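You operate a simulated robot arm through the tools that you are given. There is no shell and no other tool. Be economical: measure what you need, move in short steps, check, and stop when the job is done.

The job below is to be done with a simulated robot arm. You get a single attempt, and the scene is never put back.

Task
Run the wheels against each other at 20 rpm, the blue wheel swapped.
Fine: swap before the main goes on; run till TURNS ON SPOT shows; stop button, main off; wheels at rest, blue switch back to NORM.

Only the result counts: the job must be done as asked and must still hold three seconds after the hand-in. Knocking over, shifting, dropping, spilling or breaking anything else fails it.

Robot
A 6-joint arm with a two-finger parallel gripper, fixed in place. Base frame: the origin is at the foot of the arm, x ahead of it, y to its left, z up; the work surface is at about z = 0.835. Lengths are in m, angles in rad, forces in N, time in s.
With the tool pointing down near the work surface it reaches from about 0.26 to 0.68 m from the base axis. Its first joint turns from -1.152 to 1.152 rad. Payload 2.9 kg.
Tool frame: the origin (TCP) lies between the finger pads and is the grasp point; the fingertips stand 0.03 m ahead of it; z points along the fingers, y is the line along which they close. Largest opening 0.11 m; finger width 0.02, thickness 0.01; the body of the gripper, 0.048 by 0.112 m, starts 0.055 m behind the TCP.
Orientation is that of the tool frame in the base frame, as [roll, pitch, yaw] about the fixed x, y, z axes, in that order (R = Rz(yaw) Ry(pitch) Rx(roll)). With the fingers straight down and closing along the base's y, the tool's x points along the base's -x, its y along +y and its z along -z.

Tools
- The arm moves only by the tool jog_arm. Its argument "targets" is a list of rows, each a list of 2 entries, a list of its own where there are three numbers: the shift along the base's x, y, z in m, then the turn, a rotation vector about the base's x, y, z in rad. In form: [[[x, y, z], [wx, wy, wz]], ...]. A call has 1 to 12 rows; each row is the pose to reach, as a shift and turn from the pose commanded when the call began. "jaw" is the finger opening in m, from 0 to 0.11, set as the call begins (left out, the last holds). A row lasts 0.2 s, in which the tool goes at most 0.05 m and 0.15 rad; a call with a longer step from one row to the next is refused whole, and so is a gripper value outside its range. Where a pose cannot be reached the arm comes as near as it can. A force on the tool above 50 N (or 10 N above the force at the start of the call, whichever is more), or a blocked arm, ends the call early, and 0.2 s more pass. Each finger travels about 0.108 m/s and halts on what it meets, pressing with about 33 N; the grip force reading is that of the motor and also rises with nothing between the fingers. The clock runs only during rows and for 0.2 s after the last one: add rows that repeat a pose to give the fingers time. The reply holds the time, the measured pose of the TCP, the force on the tool along the base axes, the opening and the grip force, in the units named above and with some noise, with the torque about the TCP (base axes, N m) and any sound that the robot's microphone picked up.
- Cameras (640 x 400 px; columns grow to the right, rows downward): "scene" is fixed at [0.0691, 0.4273, 1.3914]; the picture's right is [-0.66, -0.75, 0.00], its down [-0.38, 0.33, -0.86] and it looks along [0.65, -0.57, -0.51] (base axes); focal length 340 px, centre (320, 200). "wrist" rides on the gripper at [0.072, 0.017, -0.103] in the tool frame; the picture's right is [-0.23, 0.97, 0.00], its down [-0.76, -0.18, -0.62] and it looks along [-0.61, -0.14, 0.78] (tool axes); focal length 222 px, centre (320, 200). There is no depth. A picture from a camera that has moved, and an enlarged one, comes with that camera's place and axes in the base frame and with its lens. The place of the scene camera against the robot may be out by one fixed shift of up to 0.025 m in any direction.
- camera(camera): a new picture of that camera. The clock stands still meanwhile.
- inspect(camera, box): a new picture of the part [left, top, right, bottom] of that camera's present view, enlarged. The clock stands still meanwhile.
- hand_in(): hands the job in; it is judged then, once.

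Work in short steps. Places have to be worked out from the pictures, the camera data and where the tool is seen: move nearer, look again, correct. Check each grasp and each placing, and mend what went wrong. You have 120 turns and 68 pictures in all, those below and enlarged ones among them. Open the gripper and draw the arm clear of the work before you hand the job in, unless the task says otherwise; then end with one line.

The tools are called after ">>>" as a command line: name --argument value ..., lists and objects as JSON in quotes. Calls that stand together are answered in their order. jog_arm: Moves the arm, as the interface text tells. Its arguments: {"type":"object","properties":{"targets":{"type":"array"},"jaw":{"type":"number"}},"required":["targets"]} The other tools are called the same way: camera (camera) takes a picture; inspect (camera, box) takes an enlarged picture of a part of a camera's view; hand_in () hands the job in.

At the start:

```text
time_s: 0.0
tool_pos: [0.3857, -0.0787, 1.2114]
tool_rot: [3.141, 0.0, -3.14]
wrist_force: [0.1, 0.0, 1.1]
ft_torque: [-0.01, -0.03, 0.0]
opening: 0.1099
gripper_force: 0.1
```

scene: 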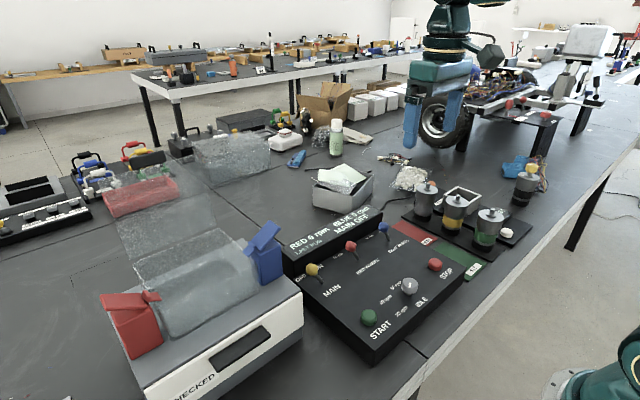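
wrist: 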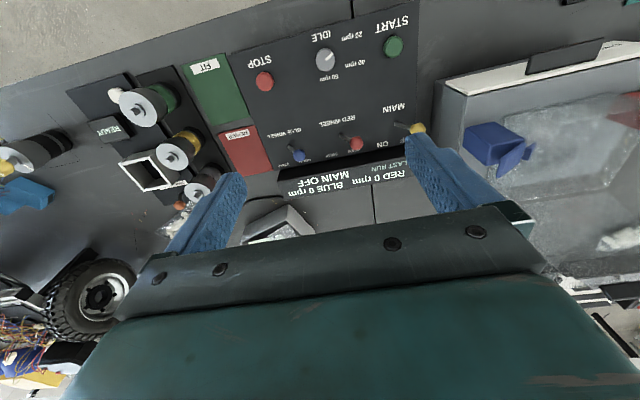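

The panel sits ahead of the arm with main, red and blue switches, a speed knob, and start/stop buttons. I enlarge both views to read the labels.

>>> inspect --camera "scene" --box '[270, 190, 500, 370]'

>>> inspect --camera "wrist" --box '[180, 0, 450, 210]'

>>> inspect --camera "scene" --box '[360, 30, 640, 205]'

```text
2.22 times, centred on (385, 280) of scene
camera zoom: at [0.0691, 0.4273, 1.3914], right [-0.66, -0.75, 0.0], down [-0.38, 0.33, -0.86], along [0.65, -0.57, -0.51], focal length 755 px, centre (176, 22)
```

zoom: 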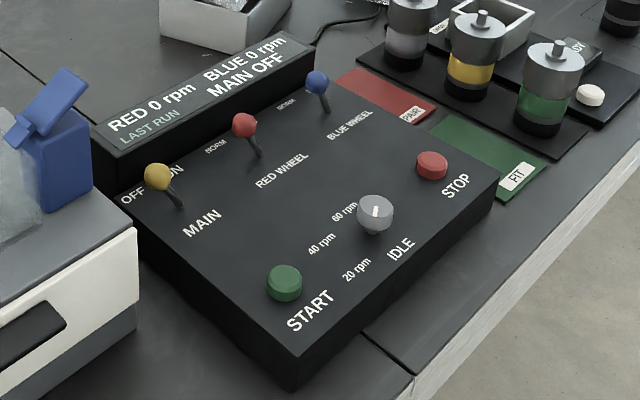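

```text
1.90 times, centred on (315, 105) of wrist
camera zoom: at [0.3121, -0.0617, 1.3169], right [0.23, 0.97, 0.0], down [0.76, -0.18, 0.62], along [0.61, -0.14, -0.78], focal length 423 px, centre (330, 381)
```

zoom: 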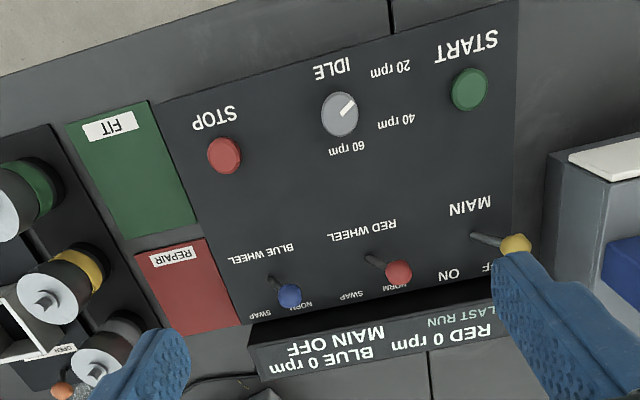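

```text
2.29 times, centred on (500, 118) of scene
camera zoom: at [0.0691, 0.4273, 1.3914], right [-0.66, -0.75, 0.0], down [-0.38, 0.33, -0.86], along [0.65, -0.57, -0.51], focal length 777 px, centre (-91, 389)
```

zoom: 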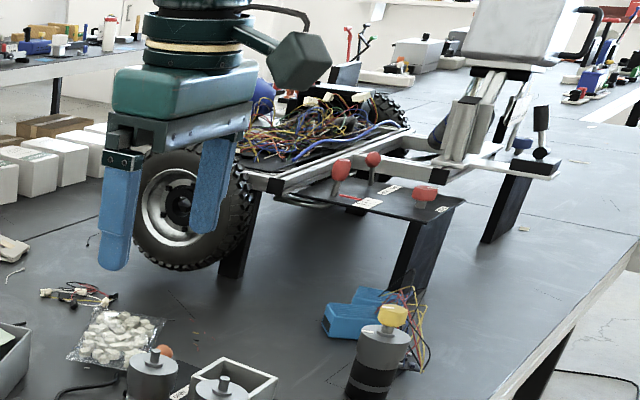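

Triangulating roughly (panel top near z 0.91): knob about (0.36, -0.06), START (0.36, 0.04), STOP (0.36, -0.165), levers at x 0.49 with y -0.14 / -0.04 / 0.07. I lower the arm for a closer look.

>>> jog_arm --targets '[[[-0.02, 0, -0.04], [0, 0, 0]], [[-0.04, 0, -0.08], [0, 0, 0]], [[-0.06, 0, -0.12], [0, 0, 0]]]'

>>> camera --camera "wrist"

```text
time_s: 0.8
tool_pos: [0.3274, -0.0801, 1.0933]
tool_rot: [3.141, 0.0, -3.142]
wrist_force: [-0.2, -0.4, 0.3]
ft_torque: [-0.01, -0.03, 0.05]
opening: 0.1103
gripper_force: 0.2
```

```text
62 pictures are left
camera wrist: at [0.2524, -0.0623, 1.1978], right [0.23, 0.97, 0.0], down [0.76, -0.18, 0.62], along [0.61, -0.14, -0.78], focal length 222 px, centre (320, 200)
```

wrist: 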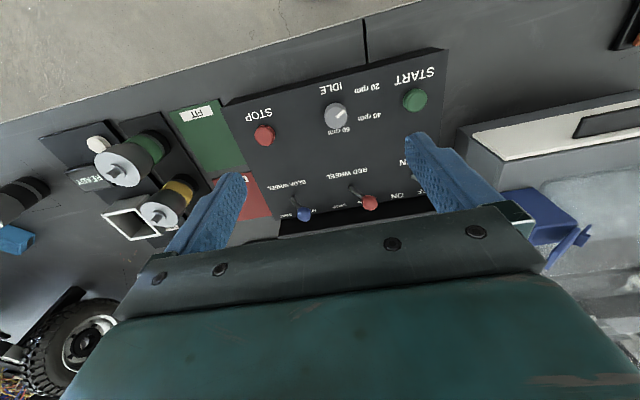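

>>> inspect --camera "wrist" --box '[230, 60, 450, 230]'

```text
2.35 times, centred on (340, 145) of wrist
camera zoom: at [0.2524, -0.0623, 1.1978], right [0.23, 0.97, 0.0], down [0.76, -0.18, 0.62], along [0.61, -0.14, -0.78], focal length 523 px, centre (273, 329)
```

zoom: 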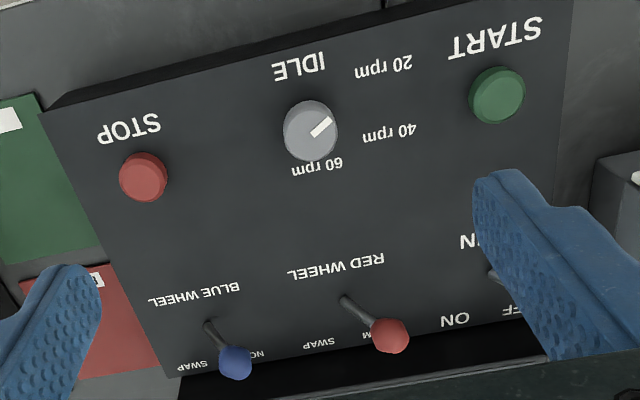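

The knob pointer lies at 20 rpm already, and all levers lean +y (OFF/NORM). Blue tip triangulates to about (0.515, -0.154, 0.89). I close the jaw and move above its +y side.

>>> jog_arm --targets '[[[0.04, -0.008, -0.01], [0, 0, 0]], [[0.08, -0.016, -0.03], [0, 0, 0]], [[0.12, -0.024, -0.05], [0, 0, 0]], [[0.155, -0.032, -0.07], [0, 0, 0]], [[0.187, -0.035, -0.09], [0, 0, 0]], [[0.187, -0.035, -0.09], [0, 0, 0]]]' --jaw 0

>>> inspect --camera "scene" --box '[270, 150, 500, 330]'

>>> camera --camera "wrist"

```text
time_s: 2.2
tool_pos: [0.5146, -0.1153, 0.9996]
tool_rot: [3.141, -0.002, -3.141]
wrist_force: [-0.2, -0.1, 0.9]
ft_torque: [-0.01, -0.02, 0.0]
opening: 0.0
gripper_force: 32.8
```

```text
2.22 times, centred on (385, 240) of scene
camera zoom: at [0.0692, 0.4273, 1.3914], right [-0.66, -0.75, 0.0], down [-0.38, 0.33, -0.86], along [0.65, -0.57, -0.51], focal length 755 px, centre (176, 111)
```

zoom: 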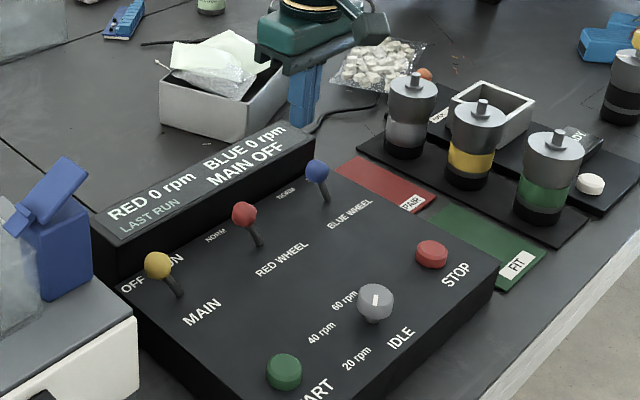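

```text
59 pictures are left
camera wrist: at [0.4407, -0.0979, 1.1063], right [0.23, 0.97, 0.0], down [0.76, -0.18, 0.62], along [0.61, -0.14, -0.78], focal length 222 px, centre (320, 200)
```

wrist: 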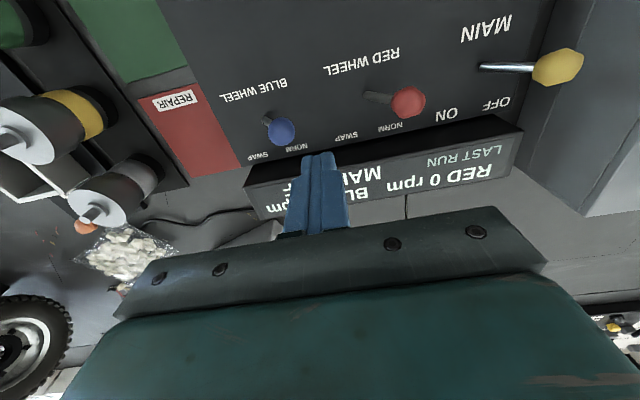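

Refined: blue tip about (0.512, -0.151, 0.898), display front at x 0.56, so the fingers have room. I descend beside it, then push -y toward SWAP.

>>> jog_arm --targets '[[[-0.002, 0, -0.03], [0, 0, 0]], [[-0.002, 0, -0.06], [0, 0, 0]], [[-0.002, 0, -0.086], [0, 0, 0]], [[-0.002, 0, -0.086], [0, 0, 0]], [[-0.002, -0.015, -0.086], [0, 0, 0]], [[-0.002, -0.03, -0.086], [0, 0, 0]], [[-0.002, -0.045, -0.086], [0, 0, 0]], [[-0.002, -0.058, -0.086], [0, 0, 0]], [[-0.002, -0.065, -0.086], [0, 0, 0]]]'

>>> inspect --camera "scene" --box '[270, 150, 500, 330]'

```text
time_s: 4.2
tool_pos: [0.5117, -0.1793, 0.9156]
tool_rot: [-3.141, 0.002, -3.141]
wrist_force: [0.2, -0.3, -1.3]
ft_torque: [-0.03, -0.04, 0.0]
opening: 0.0001
gripper_force: 33.0
```

```text
2.22 times, centred on (385, 240) of scene
camera zoom: at [0.0691, 0.4273, 1.3914], right [-0.66, -0.75, 0.0], down [-0.38, 0.33, -0.86], along [0.65, -0.57, -0.51], focal length 755 px, centre (176, 111)
```

zoom: 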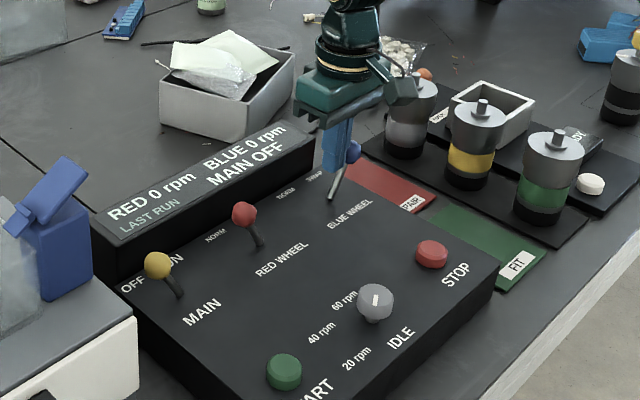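

The blue lever now leans to SWAP. I raise and move to the +y side of the MAIN lever and look.

>>> jog_arm --targets '[[[0, 0.008, 0.04], [0, 0, 0]], [[0, 0.02, 0.085], [0, 0, 0]], [[0, 0.07, 0.085], [0, 0, 0]], [[0, 0.12, 0.085], [0, 0, 0]], [[0, 0.17, 0.085], [0, 0, 0]], [[0, 0.22, 0.085], [0, 0, 0]], [[0, 0.265, 0.085], [0, 0, 0]], [[0, 0.3, 0.085], [0, 0, 0]], [[0, 0.3, 0.085], [0, 0, 0]]]'

>>> camera --camera "wrist"

>>> camera --camera "scene"

```text
time_s: 6.2
tool_pos: [0.5095, 0.1211, 1.0003]
tool_rot: [-3.139, 0.001, -3.141]
wrist_force: [0.6, -0.1, 0.2]
ft_torque: [0.0, -0.02, 0.0]
opening: 0.0
gripper_force: 33.2
```

```text
57 pictures are left
camera wrist: at [0.4356, 0.1386, 1.105], right [0.23, 0.97, 0.0], down [0.76, -0.18, 0.62], along [0.61, -0.14, -0.78], focal length 222 px, centre (320, 200)
```

wrist: 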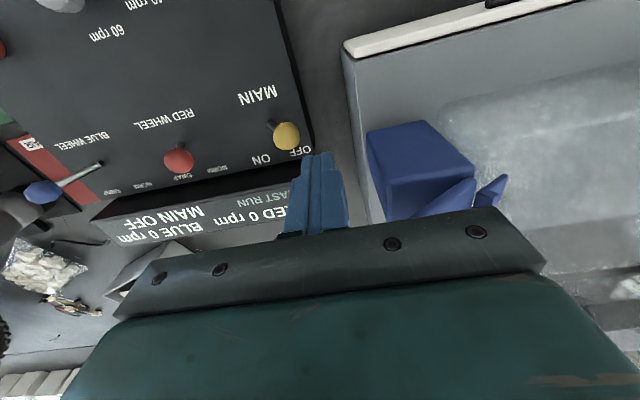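

```text
56 pictures are left
```

scene: 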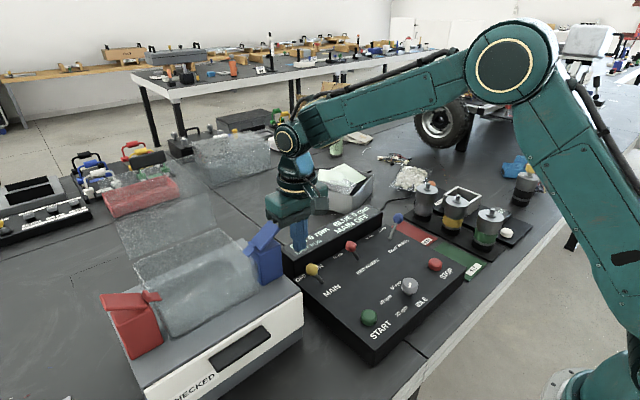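

MAIN tip is at about (0.5125, 0.088, 0.898). The blue latch of the neighbouring case is close, so I check its height before descending.

>>> inspect --camera "scene" --box '[225, 180, 345, 300]'

>>> inspect --camera "wrist" --box '[240, 90, 540, 280]'

```text
3.33 times, centred on (285, 240) of scene
camera zoom: at [0.0691, 0.4273, 1.3914], right [-0.66, -0.75, 0.0], down [-0.38, 0.33, -0.86], along [0.65, -0.57, -0.51], focal length 1133 px, centre (437, 67)
```

zoom: 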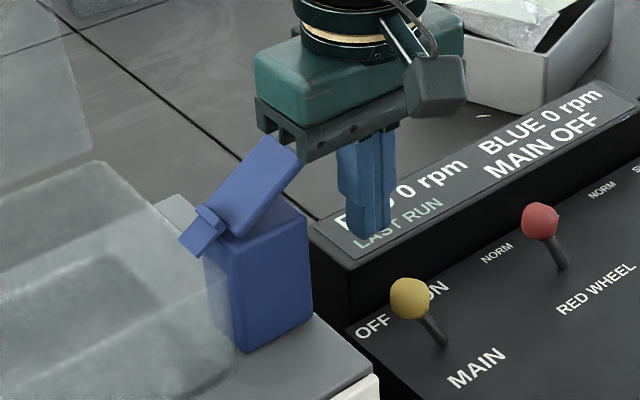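

```text
2.11 times, centred on (390, 185) of wrist
camera zoom: at [0.4356, 0.1386, 1.105], right [0.23, 0.97, 0.0], down [0.76, -0.18, 0.62], along [0.61, -0.14, -0.78], focal length 468 px, centre (173, 232)
```

zoom: 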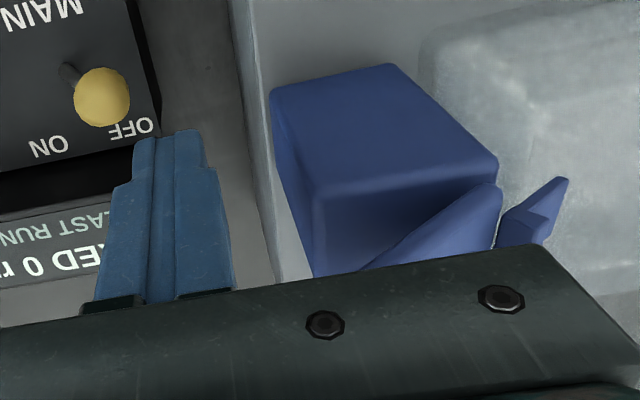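

The latch box top is near z 0.99 from y≥0.153, so the gripper body must stay at y<0.14 when low. I straddle the lever with a 0.05 m opening centred at y 0.077 and let the +y finger push it to ON.

>>> jog_arm --targets '[[[0.002, -0.044, 0], [0, 0, 0]], [[0.002, -0.044, 0], [0, 0, 0]], [[0.002, -0.044, -0.03], [0, 0, 0]], [[0.002, -0.044, -0.06], [0, 0, 0]], [[0.002, -0.044, -0.086], [0, 0, 0]], [[0.002, -0.044, -0.086], [0, 0, 0]], [[0.002, -0.059, -0.086], [0, 0, 0]], [[0.002, -0.074, -0.086], [0, 0, 0]], [[0.002, -0.088, -0.086], [0, 0, 0]], [[0.002, -0.096, -0.086], [0, 0, 0]]]' --jaw 0.05

>>> inspect --camera "scene" --box '[270, 150, 500, 350]'

```text
time_s: 8.4
tool_pos: [0.5131, 0.0245, 0.9127]
tool_rot: [3.14, 0.0, -3.14]
wrist_force: [1.1, -0.2, 0.0]
ft_torque: [0.0, 0.04, 0.03]
opening: 0.0499
gripper_force: 0.0
```

```text
2.00 times, centred on (385, 250) of scene
camera zoom: at [0.0691, 0.4273, 1.3914], right [-0.66, -0.75, 0.0], down [-0.38, 0.33, -0.86], along [0.65, -0.57, -0.51], focal length 680 px, centre (190, 100)
```

zoom: 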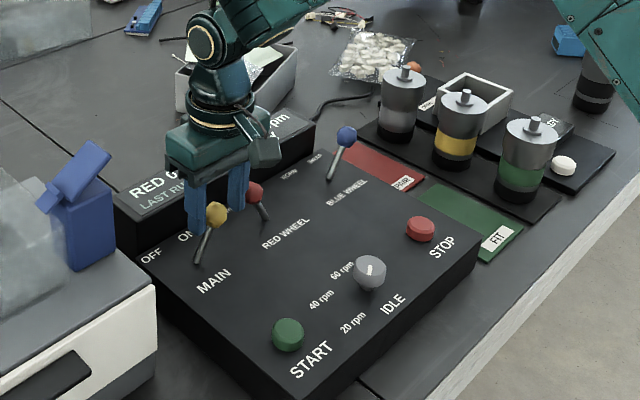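

MAIN leans to ON. I raise, close the jaw and move above START at about (0.372, 0.053), then check the display and alignment.

>>> jog_arm --targets '[[[0, 0.008, 0.04], [0, 0, 0]], [[0, 0.008, 0.08], [0, 0, 0]], [[-0.045, 0.01, 0.08], [0, 0, 0]], [[-0.09, 0.02, 0.08], [0, 0, 0]], [[-0.13, 0.028, 0.06], [0, 0, 0]], [[-0.141, 0.028, 0.03], [0, 0, 0]], [[-0.141, 0.028, 0.02], [0, 0, 0]]]' --jaw 0.05

>>> jog_arm --targets '[[[0, 0, 0], [0, 0, 0]], [[0, 0, 0], [0, 0, 0]]]' --jaw 0

>>> camera --camera "wrist"

>>> inspect --camera "scene" --box '[270, 180, 500, 360]'

```text
time_s: 10.0
tool_pos: [0.3718, 0.0523, 0.9355]
tool_rot: [-3.141, 0.001, -3.141]
wrist_force: [-0.6, -1.2, 0.4]
ft_torque: [-0.03, 0.0, 0.02]
opening: 0.05
gripper_force: 0.1
```

```text
time_s: 10.6
tool_pos: [0.3719, 0.0503, 0.9364]
tool_rot: [3.142, 0.001, 3.141]
wrist_force: [0.6, -0.1, 0.5]
ft_torque: [0.0, -0.02, -0.03]
opening: 0.0001
gripper_force: 33.2
```

```text
52 pictures are left
camera wrist: at [0.298, 0.0692, 1.0409], right [0.23, 0.97, 0.0], down [0.76, -0.18, 0.62], along [0.61, -0.14, -0.78], focal length 222 px, centre (320, 200)
```

wrist: 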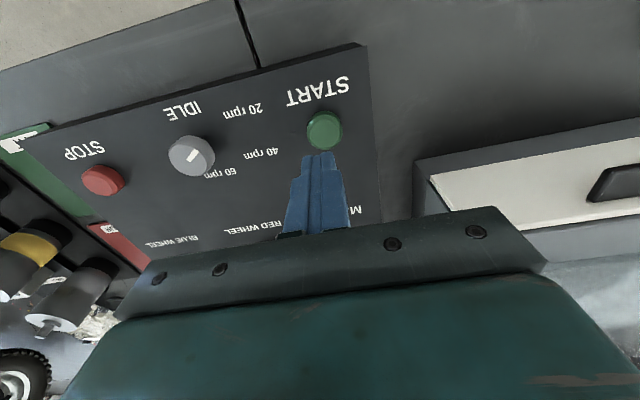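

```text
2.22 times, centred on (385, 270) of scene
camera zoom: at [0.0691, 0.4273, 1.3914], right [-0.66, -0.75, 0.0], down [-0.38, 0.33, -0.86], along [0.65, -0.57, -0.51], focal length 755 px, centre (176, 44)
```

zoom: 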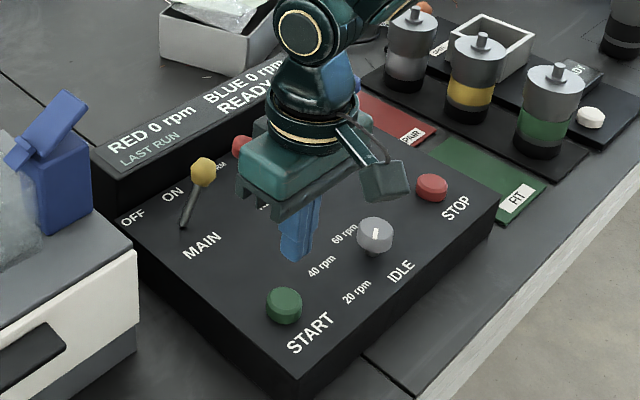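

Display reads READY. START is at about (0.368, 0.057); I centre and lower gradually, watching the force.

>>> jog_arm --targets '[[[-0.003, 0.006, -0.01], [0, 0, 0]], [[-0.003, 0.006, -0.02], [0, 0, 0]], [[-0.003, 0.006, -0.028], [0, 0, 0]], [[-0.003, 0.006, -0.032], [0, 0, 0]]]'

>>> inspect --camera "scene" --box '[270, 180, 500, 360]'

```text
time_s: 11.6
tool_pos: [0.3689, 0.0589, 0.9028]
tool_rot: [3.141, -0.001, 3.14]
wrist_force: [0.1, -0.8, -0.2]
ft_torque: [0.01, -0.02, 0.01]
opening: 0.0
gripper_force: 32.4
```

```text
2.22 times, centred on (385, 270) of scene
camera zoom: at [0.0691, 0.4273, 1.3914], right [-0.66, -0.75, 0.0], down [-0.38, 0.33, -0.86], along [0.65, -0.57, -0.51], focal length 755 px, centre (176, 44)
```

zoom: 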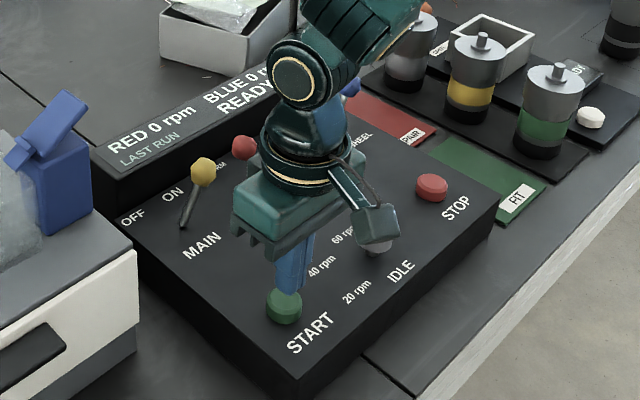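

Fingertips are nearly on the button without contact. I continue down in small steps.

>>> jog_arm --targets '[[[0, 0, -0.003], [0, 0, 0]], [[0, 0, -0.006], [0, 0, 0]], [[0, 0, -0.009], [0, 0, 0]]]'

>>> inspect --camera "scene" --box '[270, 180, 500, 360]'

```text
time_s: 12.4
tool_pos: [0.3696, 0.0585, 0.8939]
tool_rot: [-3.141, -0.001, -3.141]
wrist_force: [-0.4, -0.9, 0.8]
ft_torque: [0.0, -0.04, -0.02]
opening: 0.0001
gripper_force: 33.0
```

```text
2.22 times, centred on (385, 270) of scene
camera zoom: at [0.0691, 0.4273, 1.3914], right [-0.66, -0.75, 0.0], down [-0.38, 0.33, -0.86], along [0.65, -0.57, -0.51], focal length 755 px, centre (176, 44)
```

zoom: 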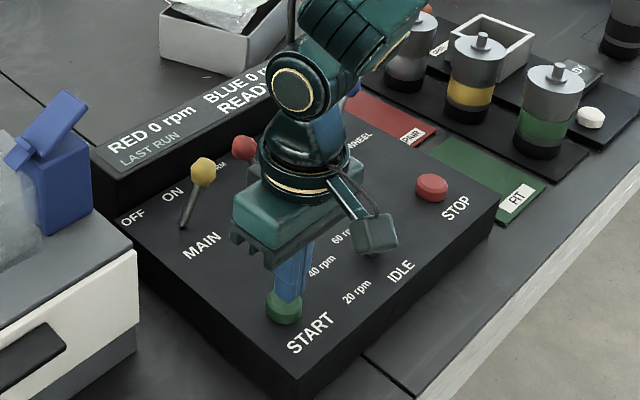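

Still no contact at tip z 0.864. I check alignment through the wrist camera.

>>> inspect --camera "wrist" --box '[220, 70, 420, 220]'

```text
2.67 times, centred on (320, 145) of wrist
camera zoom: at [0.2951, 0.0763, 0.9988], right [0.23, 0.97, 0.0], down [0.76, -0.18, 0.62], along [0.61, -0.14, -0.78], focal length 592 px, centre (320, 347)
```

zoom: 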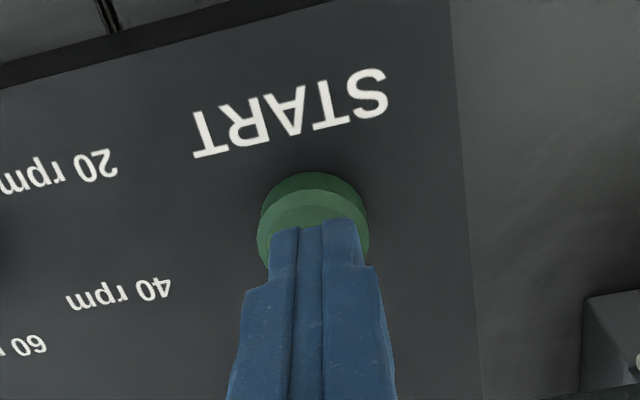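

Fingers are just above the button, slightly toward +x. I shift 4 mm in -x and continue down.

>>> jog_arm --targets '[[[-0.004, 0, -0.003], [0, 0, 0]], [[-0.004, 0, -0.006], [0, 0, 0]], [[-0.004, 0, -0.008], [0, 0, 0]]]'

>>> inspect --camera "scene" --box '[270, 180, 500, 360]'

```text
time_s: 13.2
tool_pos: [0.3658, 0.0573, 0.8856]
tool_rot: [3.14, 0.001, -3.141]
wrist_force: [-0.5, 0.2, -0.4]
ft_torque: [0.01, -0.01, -0.03]
opening: 0.0002
gripper_force: 33.1
```

```text
2.22 times, centred on (385, 270) of scene
camera zoom: at [0.0691, 0.4273, 1.3914], right [-0.66, -0.75, 0.0], down [-0.38, 0.33, -0.86], along [0.65, -0.57, -0.51], focal length 755 px, centre (176, 44)
```

zoom: 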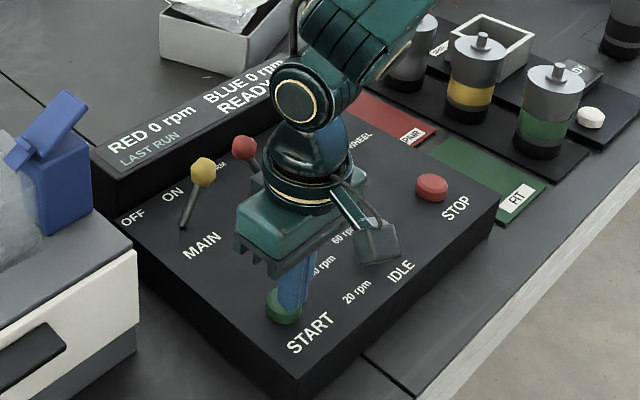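

Nothing yet at tip z 0.856; I keep going down in small steps.

>>> jog_arm --targets '[[[0, 0, -0.002], [0, 0, 0]], [[0, 0, -0.004], [0, 0, 0]], [[0, 0, -0.006], [0, 0, 0]]]'

>>> inspect --camera "scene" --box '[270, 180, 500, 360]'

```text
time_s: 14.0
tool_pos: [0.3658, 0.0583, 0.8787]
tool_rot: [3.141, 0.001, 3.141]
wrist_force: [0.1, -1.3, 1.1]
ft_torque: [-0.01, 0.0, 0.01]
opening: 0.0
gripper_force: 33.0
```

```text
2.22 times, centred on (385, 270) of scene
camera zoom: at [0.0691, 0.4273, 1.3914], right [-0.66, -0.75, 0.0], down [-0.38, 0.33, -0.86], along [0.65, -0.57, -0.51], focal length 755 px, centre (176, 44)
```

zoom: 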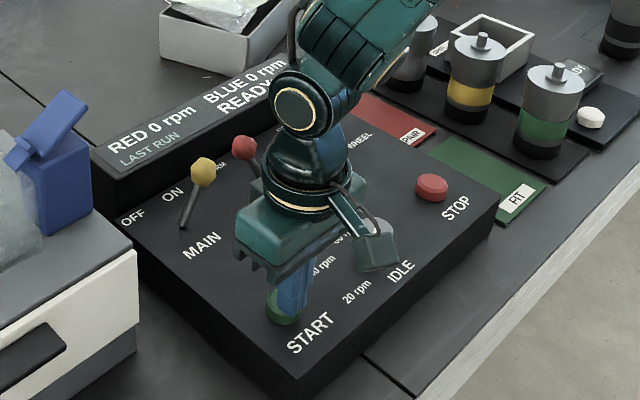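

Tip at 0.849 without force. I check the wrist view again.

>>> inspect --camera "wrist" --box '[220, 70, 420, 220]'

>>> inspect --camera "scene" --box '[340, 260, 440, 350]'

```text
2.67 times, centred on (320, 145) of wrist
camera zoom: at [0.2912, 0.0764, 0.9846], right [0.23, 0.97, 0.0], down [0.76, -0.18, 0.62], along [0.61, -0.14, -0.78], focal length 592 px, centre (320, 347)
```

zoom: 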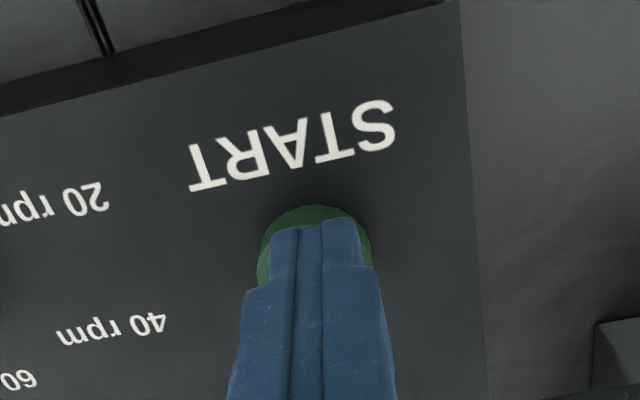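

```text
4.44 times, centred on (390, 305) of scene
camera zoom: at [0.0691, 0.4273, 1.3914], right [-0.66, -0.75, 0.0], down [-0.38, 0.33, -0.86], along [0.65, -0.57, -0.51], focal length 1511 px, centre (9, -267)
```

zoom: 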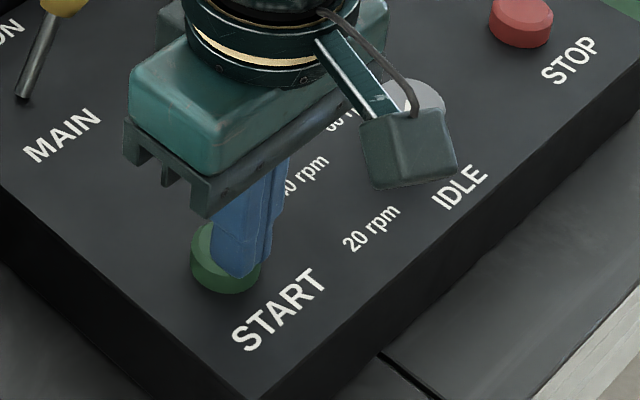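

The fingers are over the button and near its face. I go on down.

>>> jog_arm --targets '[[[0, 0.002, -0.002], [0, 0, 0]], [[0, 0.002, -0.004], [0, 0, 0]], [[0, 0.002, -0.006], [0, 0, 0]]]'

>>> inspect --camera "scene" --box '[270, 180, 500, 360]'

```text
time_s: 14.8
tool_pos: [0.3655, 0.061, 0.8736]
tool_rot: [3.139, 0.001, 3.14]
wrist_force: [-2.8, -0.1, 16.1]
ft_torque: [0.0, 0.07, -0.1]
opening: 0.0
gripper_force: 32.7
heard: click
```

```text
2.22 times, centred on (385, 270) of scene
camera zoom: at [0.0689, 0.4273, 1.3914], right [-0.66, -0.75, 0.0], down [-0.38, 0.33, -0.86], along [0.65, -0.57, -0.51], focal length 755 px, centre (176, 44)
```

zoom: 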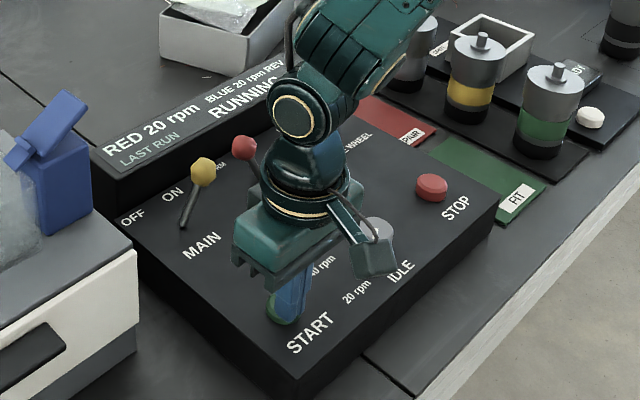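

Running: RED 20 rpm, BLUE 20 rpm REV. I move up and over to STOP at about (0.371, -0.181) while the wheels run.

>>> jog_arm --targets '[[[0, 0, 0.04], [0, 0, 0]], [[0, 0, 0.08], [0, 0, 0]], [[0.004, -0.045, 0.08], [0, 0, 0]], [[0.005, -0.09, 0.08], [0, 0, 0]], [[0.005, -0.135, 0.08], [0, 0, 0]], [[0.005, -0.18, 0.08], [0, 0, 0]], [[0.005, -0.22, 0.07], [0, 0, 0]], [[0.005, -0.241, 0.05], [0, 0, 0]], [[0.005, -0.241, 0.035], [0, 0, 0]]]'

>>> inspect --camera "scene" --box '[270, 180, 500, 360]'

>>> camera --camera "wrist"

```text
time_s: 16.8
tool_pos: [0.37, -0.183, 0.9073]
tool_rot: [-3.141, -0.001, 3.141]
wrist_force: [0.9, 0.0, -0.3]
ft_torque: [0.0, 0.0, 0.04]
opening: 0.0004
gripper_force: 33.1
```

```text
2.22 times, centred on (385, 270) of scene
camera zoom: at [0.0692, 0.4273, 1.3914], right [-0.66, -0.75, 0.0], down [-0.38, 0.33, -0.86], along [0.65, -0.57, -0.51], focal length 755 px, centre (176, 44)
```

zoom: 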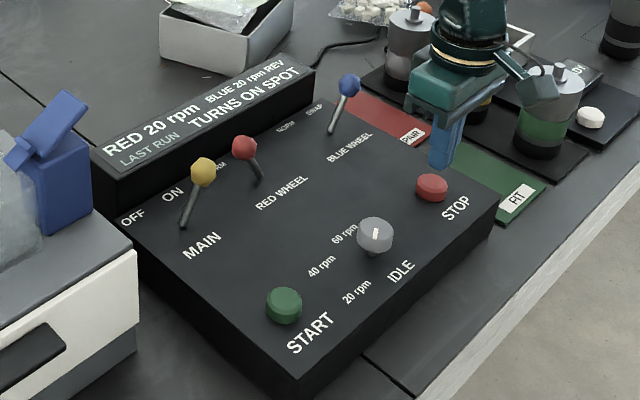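

```text
41 pictures are left
camera wrist: at [0.2968, -0.1641, 1.0122], right [0.23, 0.97, 0.0], down [0.76, -0.18, 0.62], along [0.61, -0.14, -0.78], focal length 222 px, centre (320, 200)
```

wrist: 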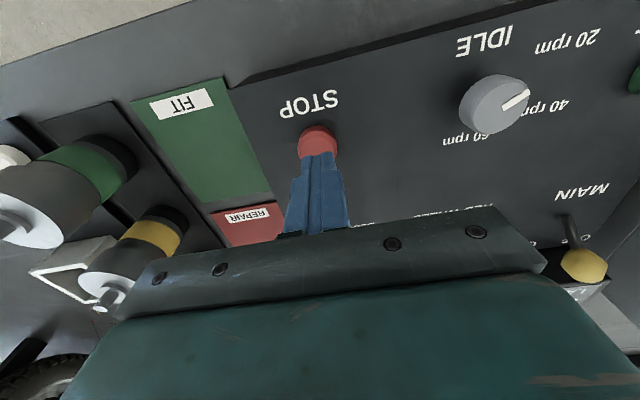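

TURNS ON SPOT shows, and the fingers are above STOP. I press down, slowing near the contact height.

>>> jog_arm --targets '[[[-0.002, 0.001, -0.012], [0, 0, 0]], [[-0.002, 0.001, -0.024], [0, 0, 0]], [[-0.002, 0.001, -0.03], [0, 0, 0]], [[-0.002, 0.001, -0.033], [0, 0, 0]], [[-0.002, 0.001, -0.035], [0, 0, 0]]]'

>>> inspect --camera "scene" --box '[270, 180, 500, 360]'

```text
time_s: 18.0
tool_pos: [0.3684, -0.1797, 0.8744]
tool_rot: [-3.138, 0.0, 3.14]
wrist_force: [-2.7, -1.2, 15.3]
ft_torque: [-0.04, 0.09, 0.01]
opening: 0.0001
gripper_force: 32.7
heard: click
```

```text
2.22 times, centred on (385, 270) of scene
camera zoom: at [0.0689, 0.4273, 1.3914], right [-0.66, -0.75, 0.0], down [-0.38, 0.33, -0.86], along [0.65, -0.57, -0.51], focal length 755 px, centre (176, 44)
```

zoom: 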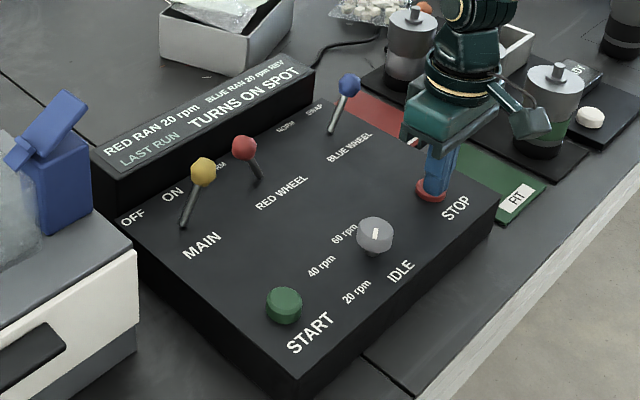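

Stopped, with the last run recorded. Now MAIN off: I raise and move to (0.512, 0.010), between the red and main levers.

>>> jog_arm --targets '[[[0, 0, 0.04], [0, 0, 0]], [[0, 0, 0.085], [0, 0, 0]], [[0.01, 0.02, 0.125], [0, 0, 0]], [[0.035, 0.055, 0.125], [0, 0, 0]], [[0.065, 0.09, 0.125], [0, 0, 0]], [[0.095, 0.125, 0.125], [0, 0, 0]], [[0.12, 0.16, 0.125], [0, 0, 0]], [[0.143, 0.19, 0.125], [0, 0, 0]], [[0.143, 0.19, 0.11], [0, 0, 0]]]'

>>> inspect --camera "wrist" --box '[170, 0, 470, 200]'

```text
time_s: 20.0
tool_pos: [0.5127, 0.0112, 0.9852]
tool_rot: [3.14, 0.0, 3.141]
wrist_force: [-1.3, 0.0, -0.1]
ft_torque: [0.01, -0.02, 0.02]
opening: 0.0003
gripper_force: 33.1
```

```text
2.00 times, centred on (320, 100) of wrist
camera zoom: at [0.4392, 0.0291, 1.0898], right [0.23, 0.97, 0.0], down [0.76, -0.18, 0.62], along [0.61, -0.14, -0.78], focal length 444 px, centre (320, 400)
```

zoom: 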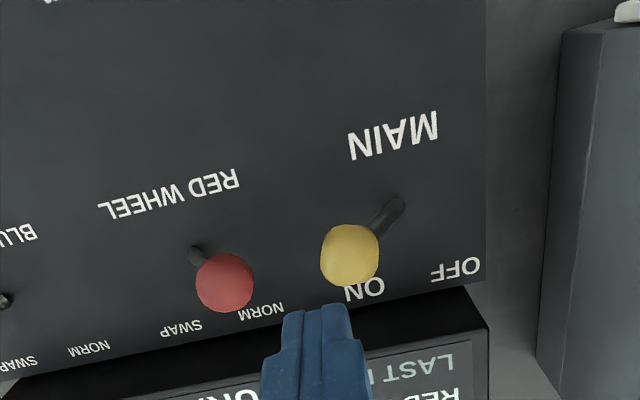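

MAIN tip is at y 0.026 and red at -0.032, each of about 12 mm radius. I descend at y -0.003 between them and push +y.

>>> jog_arm --targets '[[[0, -0.0142, 0], [0, 0, 0]], [[0, -0.0142, -0.02], [0, 0, 0]], [[0, -0.0142, -0.045], [0, 0, 0]], [[0, -0.0142, -0.07], [0, 0, 0]], [[0, -0.0142, -0.07], [0, 0, 0]], [[0, 0.0, -0.07], [0, 0, 0]], [[0, 0.015, -0.07], [0, 0, 0]], [[0, 0.03, -0.07], [0, 0, 0]], [[0, 0.045, -0.07], [0, 0, 0]], [[0, 0.055, -0.07], [0, 0, 0]]]'

>>> inspect --camera "scene" --box '[270, 180, 500, 360]'

```text
time_s: 22.2
tool_pos: [0.5119, 0.0602, 0.9135]
tool_rot: [-3.135, -0.001, 3.129]
wrist_force: [0.0, -27.4, -0.9]
ft_torque: [-0.8, 0.02, -0.1]
opening: 0.0
gripper_force: 33.1
```

```text
2.22 times, centred on (385, 270) of scene
camera zoom: at [0.0692, 0.4266, 1.3916], right [-0.66, -0.75, 0.0], down [-0.38, 0.34, -0.86], along [0.65, -0.57, -0.51], focal length 755 px, centre (176, 44)
```

zoom: 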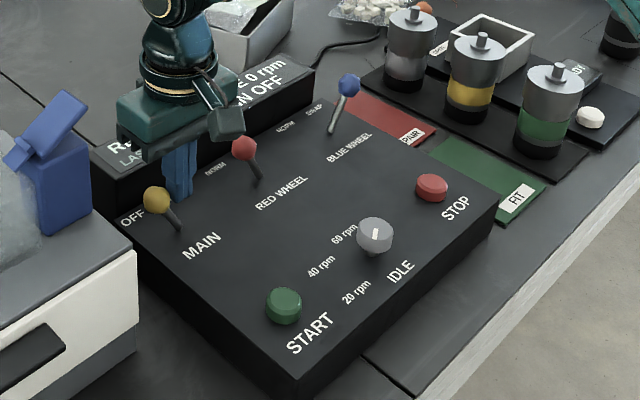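

MAIN OFF shows. I back off the lever, raise, and go above the blue lever at y -0.203 with the jaw at 0.05.

>>> jog_arm --targets '[[[0, -0.012, 0], [0, 0, 0]], [[0, -0.014, 0.04], [0, 0, 0]], [[0, -0.014, 0.08], [0, 0, 0]], [[0, -0.06, 0.085], [0, 0, 0]], [[0, -0.108, 0.085], [0, 0, 0]], [[0, -0.156, 0.085], [0, 0, 0]], [[0, -0.2, 0.085], [0, 0, 0]], [[0, -0.24, 0.085], [0, 0, 0]], [[0, -0.269, 0.085], [0, 0, 0]], [[0, -0.269, 0.085], [0, 0, 0]]]'

>>> jog_arm --targets '[[[0, 0, 0], [0, 0, 0]], [[0, 0, 0], [0, 0, 0]]]' --jaw 0.05

>>> camera --camera "wrist"

>>> inspect --camera "scene" --box '[270, 150, 500, 330]'

```text
time_s: 24.4
tool_pos: [0.5115, -0.2017, 0.999]
tool_rot: [3.142, 0.001, 3.14]
wrist_force: [-0.4, -0.9, 0.1]
ft_torque: [0.02, -0.02, -0.02]
opening: 0.0
gripper_force: 33.0
```

```text
time_s: 25.0
tool_pos: [0.5112, -0.2017, 0.9992]
tool_rot: [3.141, 0.001, -3.14]
wrist_force: [-0.6, 0.6, -0.4]
ft_torque: [-0.01, 0.01, 0.02]
opening: 0.05
gripper_force: 0.0
```

```text
37 pictures are left
camera wrist: at [0.4372, -0.1836, 1.1038], right [0.23, 0.97, 0.0], down [0.76, -0.18, 0.62], along [0.61, -0.14, -0.78], focal length 222 px, centre (320, 200)
```

wrist: 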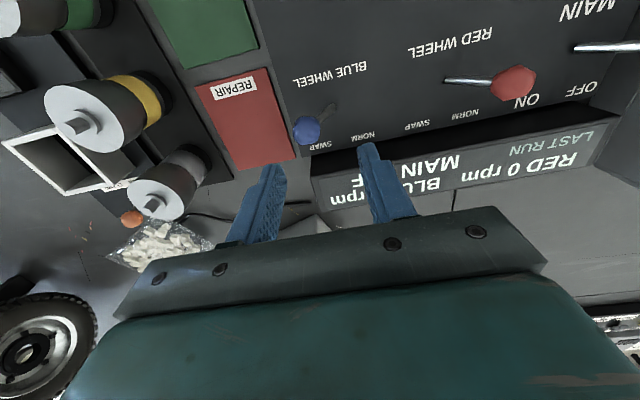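

```text
2.22 times, centred on (385, 240) of scene
camera zoom: at [0.0691, 0.4273, 1.3914], right [-0.66, -0.75, 0.0], down [-0.38, 0.33, -0.86], along [0.65, -0.57, -0.51], focal length 755 px, centre (176, 111)
```

zoom: 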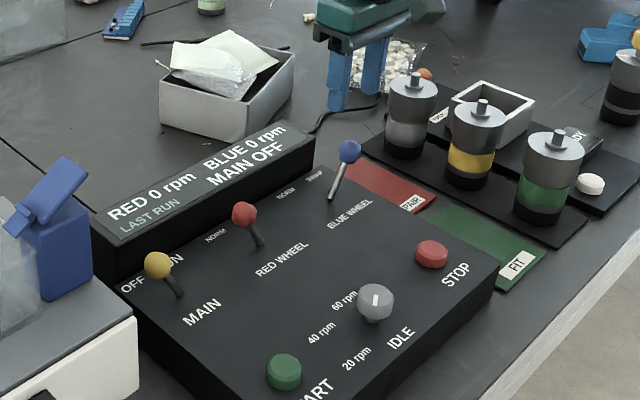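

Blue tip in SWAP is at y -0.214, and the pots are clear (y<-0.31). I straddle with 0.06 opening at y -0.208, descend and push +y to NORM.

>>> jog_arm --targets '[[[0.001, -0.0065, 0], [0, 0, 0]], [[0.001, -0.0065, 0], [0, 0, 0]], [[0.001, -0.0065, -0.03], [0, 0, 0]], [[0.001, -0.0065, -0.06], [0, 0, 0]], [[0.001, -0.0065, -0.085], [0, 0, 0]], [[0.001, -0.0065, -0.085], [0, 0, 0]], [[0.001, 0.01, -0.085], [0, 0, 0]], [[0.001, 0.025, -0.085], [0, 0, 0]], [[0.001, 0.04, -0.085], [0, 0, 0]], [[0.001, 0.052, -0.085], [0, 0, 0]], [[0.001, 0.06, -0.085], [0, 0, 0]]]' --jaw 0.06

>>> inspect --camera "scene" --box '[270, 150, 500, 330]'

```text
time_s: 27.4
tool_pos: [0.5118, -0.1422, 0.9136]
tool_rot: [3.141, 0.0, -3.14]
wrist_force: [-0.2, -1.1, 0.8]
ft_torque: [0.01, 0.02, 0.01]
opening: 0.06
gripper_force: 0.1
```

```text
2.22 times, centred on (385, 240) of scene
camera zoom: at [0.0691, 0.4273, 1.3914], right [-0.66, -0.75, 0.0], down [-0.38, 0.33, -0.86], along [0.65, -0.57, -0.51], focal length 755 px, centre (176, 111)
```

zoom: 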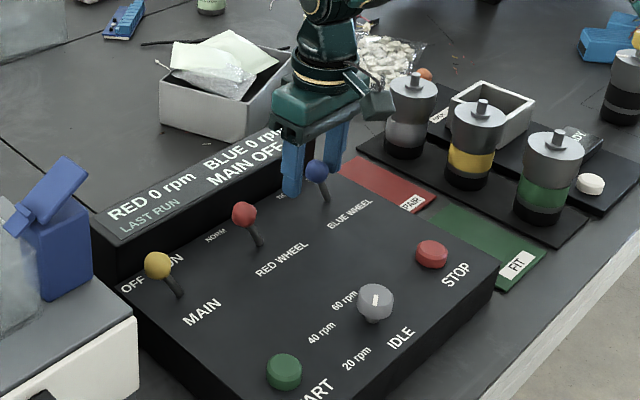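

Blue is back at NORM with no force left. I raise straight up and draw clear, opening the gripper.

>>> jog_arm --targets '[[[0, -0.001, 0.04], [0, 0, 0]], [[0, -0.001, 0.085], [0, 0, 0]], [[-0.01, 0, 0.13], [0, 0, 0]], [[-0.04, 0.01, 0.17], [0, 0, 0]], [[-0.07, 0.03, 0.2], [0, 0, 0]], [[-0.1, 0.05, 0.23], [0, 0, 0]], [[-0.12, 0.06, 0.26], [0, 0, 0]], [[-0.12, 0.06, 0.28], [0, 0, 0]]]'

>>> jog_arm --targets '[[[0, 0, 0], [0, 0, 0]], [[0, 0, 0], [0, 0, 0]], [[0, 0, 0], [0, 0, 0]]]' --jaw 0.11

>>> camera --camera "scene"

>>> inspect --camera "scene" --box '[270, 180, 500, 360]'

```text
refused: row 4 steps farther than a row can; nothing moved
```

```text
time_s: 28.2
tool_pos: [0.5115, -0.1441, 0.9129]
tool_rot: [-3.141, 0.0, -3.142]
wrist_force: [-0.9, 0.1, -0.1]
ft_torque: [-0.01, 0.0, 0.01]
opening: 0.1102
gripper_force: 0.1
```

```text
34 pictures are left
```

scene: 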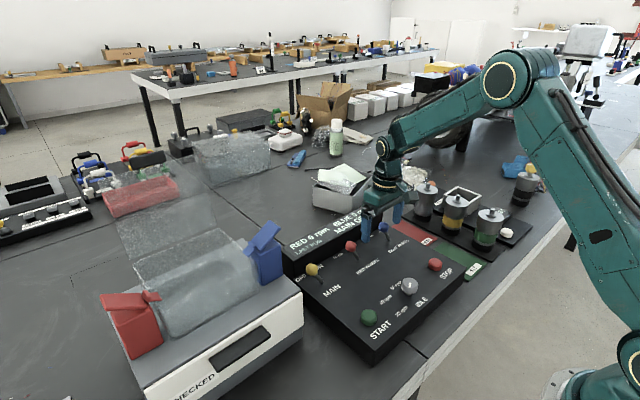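

```text
2.22 times, centred on (385, 270) of scene
camera zoom: at [0.0691, 0.4273, 1.3914], right [-0.66, -0.75, 0.0], down [-0.38, 0.33, -0.86], along [0.65, -0.57, -0.51], focal length 755 px, centre (176, 44)
```

zoom: 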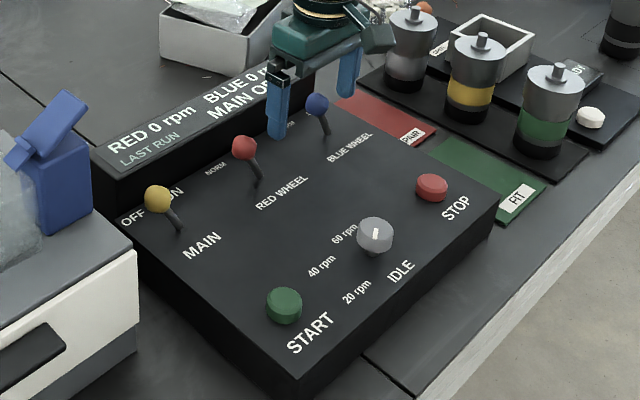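

The raise was refused, so the jaw opened in place, touching nothing. I now raise straight up in allowed steps.

>>> jog_arm --targets '[[[0, 0, 0.04], [0, 0, 0]], [[0, 0, 0.08], [0, 0, 0]], [[0, 0, 0.12], [0, 0, 0]], [[-0.02, 0.01, 0.155], [0, 0, 0]], [[-0.045, 0.02, 0.19], [0, 0, 0]], [[-0.07, 0.03, 0.22], [0, 0, 0]], [[-0.1, 0.045, 0.25], [0, 0, 0]], [[-0.12, 0.06, 0.28], [0, 0, 0]]]'

>>> camera --camera "scene"

>>> inspect --camera "scene" --box '[270, 180, 500, 360]'

```text
time_s: 30.0
tool_pos: [0.3907, -0.0853, 1.1914]
tool_rot: [3.141, 0.001, -3.141]
wrist_force: [0.6, 0.6, -0.5]
ft_torque: [0.02, -0.05, -0.04]
opening: 0.11
gripper_force: 0.1
```

```text
32 pictures are left
```

scene: 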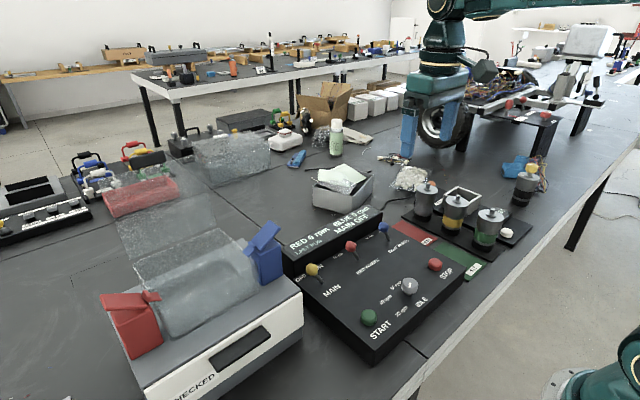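

```text
2.22 times, centred on (385, 270) of scene
camera zoom: at [0.0691, 0.4273, 1.3914], right [-0.66, -0.75, 0.0], down [-0.38, 0.33, -0.86], along [0.65, -0.57, -0.51], focal length 755 px, centre (176, 44)
```

zoom: 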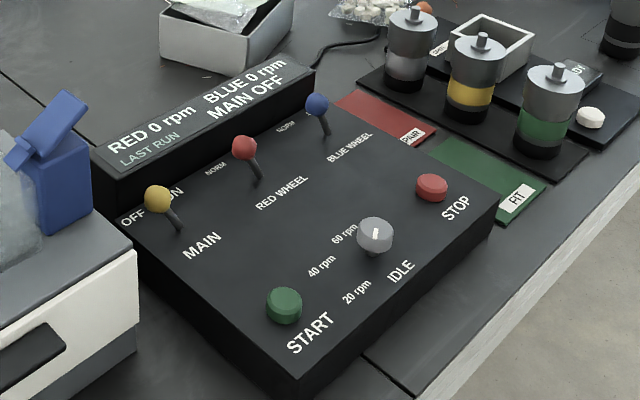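

The panel reads 0 rpm and MAIN OFF, blue is at NORM, nothing else has moved and the arm is clear, so I hand in.

>>> hand_in

```text
The job is handed in.
```

The wheels ran against each other at 20 rpm with blue swapped until TURNS ON SPOT showed; I then pressed stop and switched main off, and the panel reads 0 rpm with the blue switch back at NORM.
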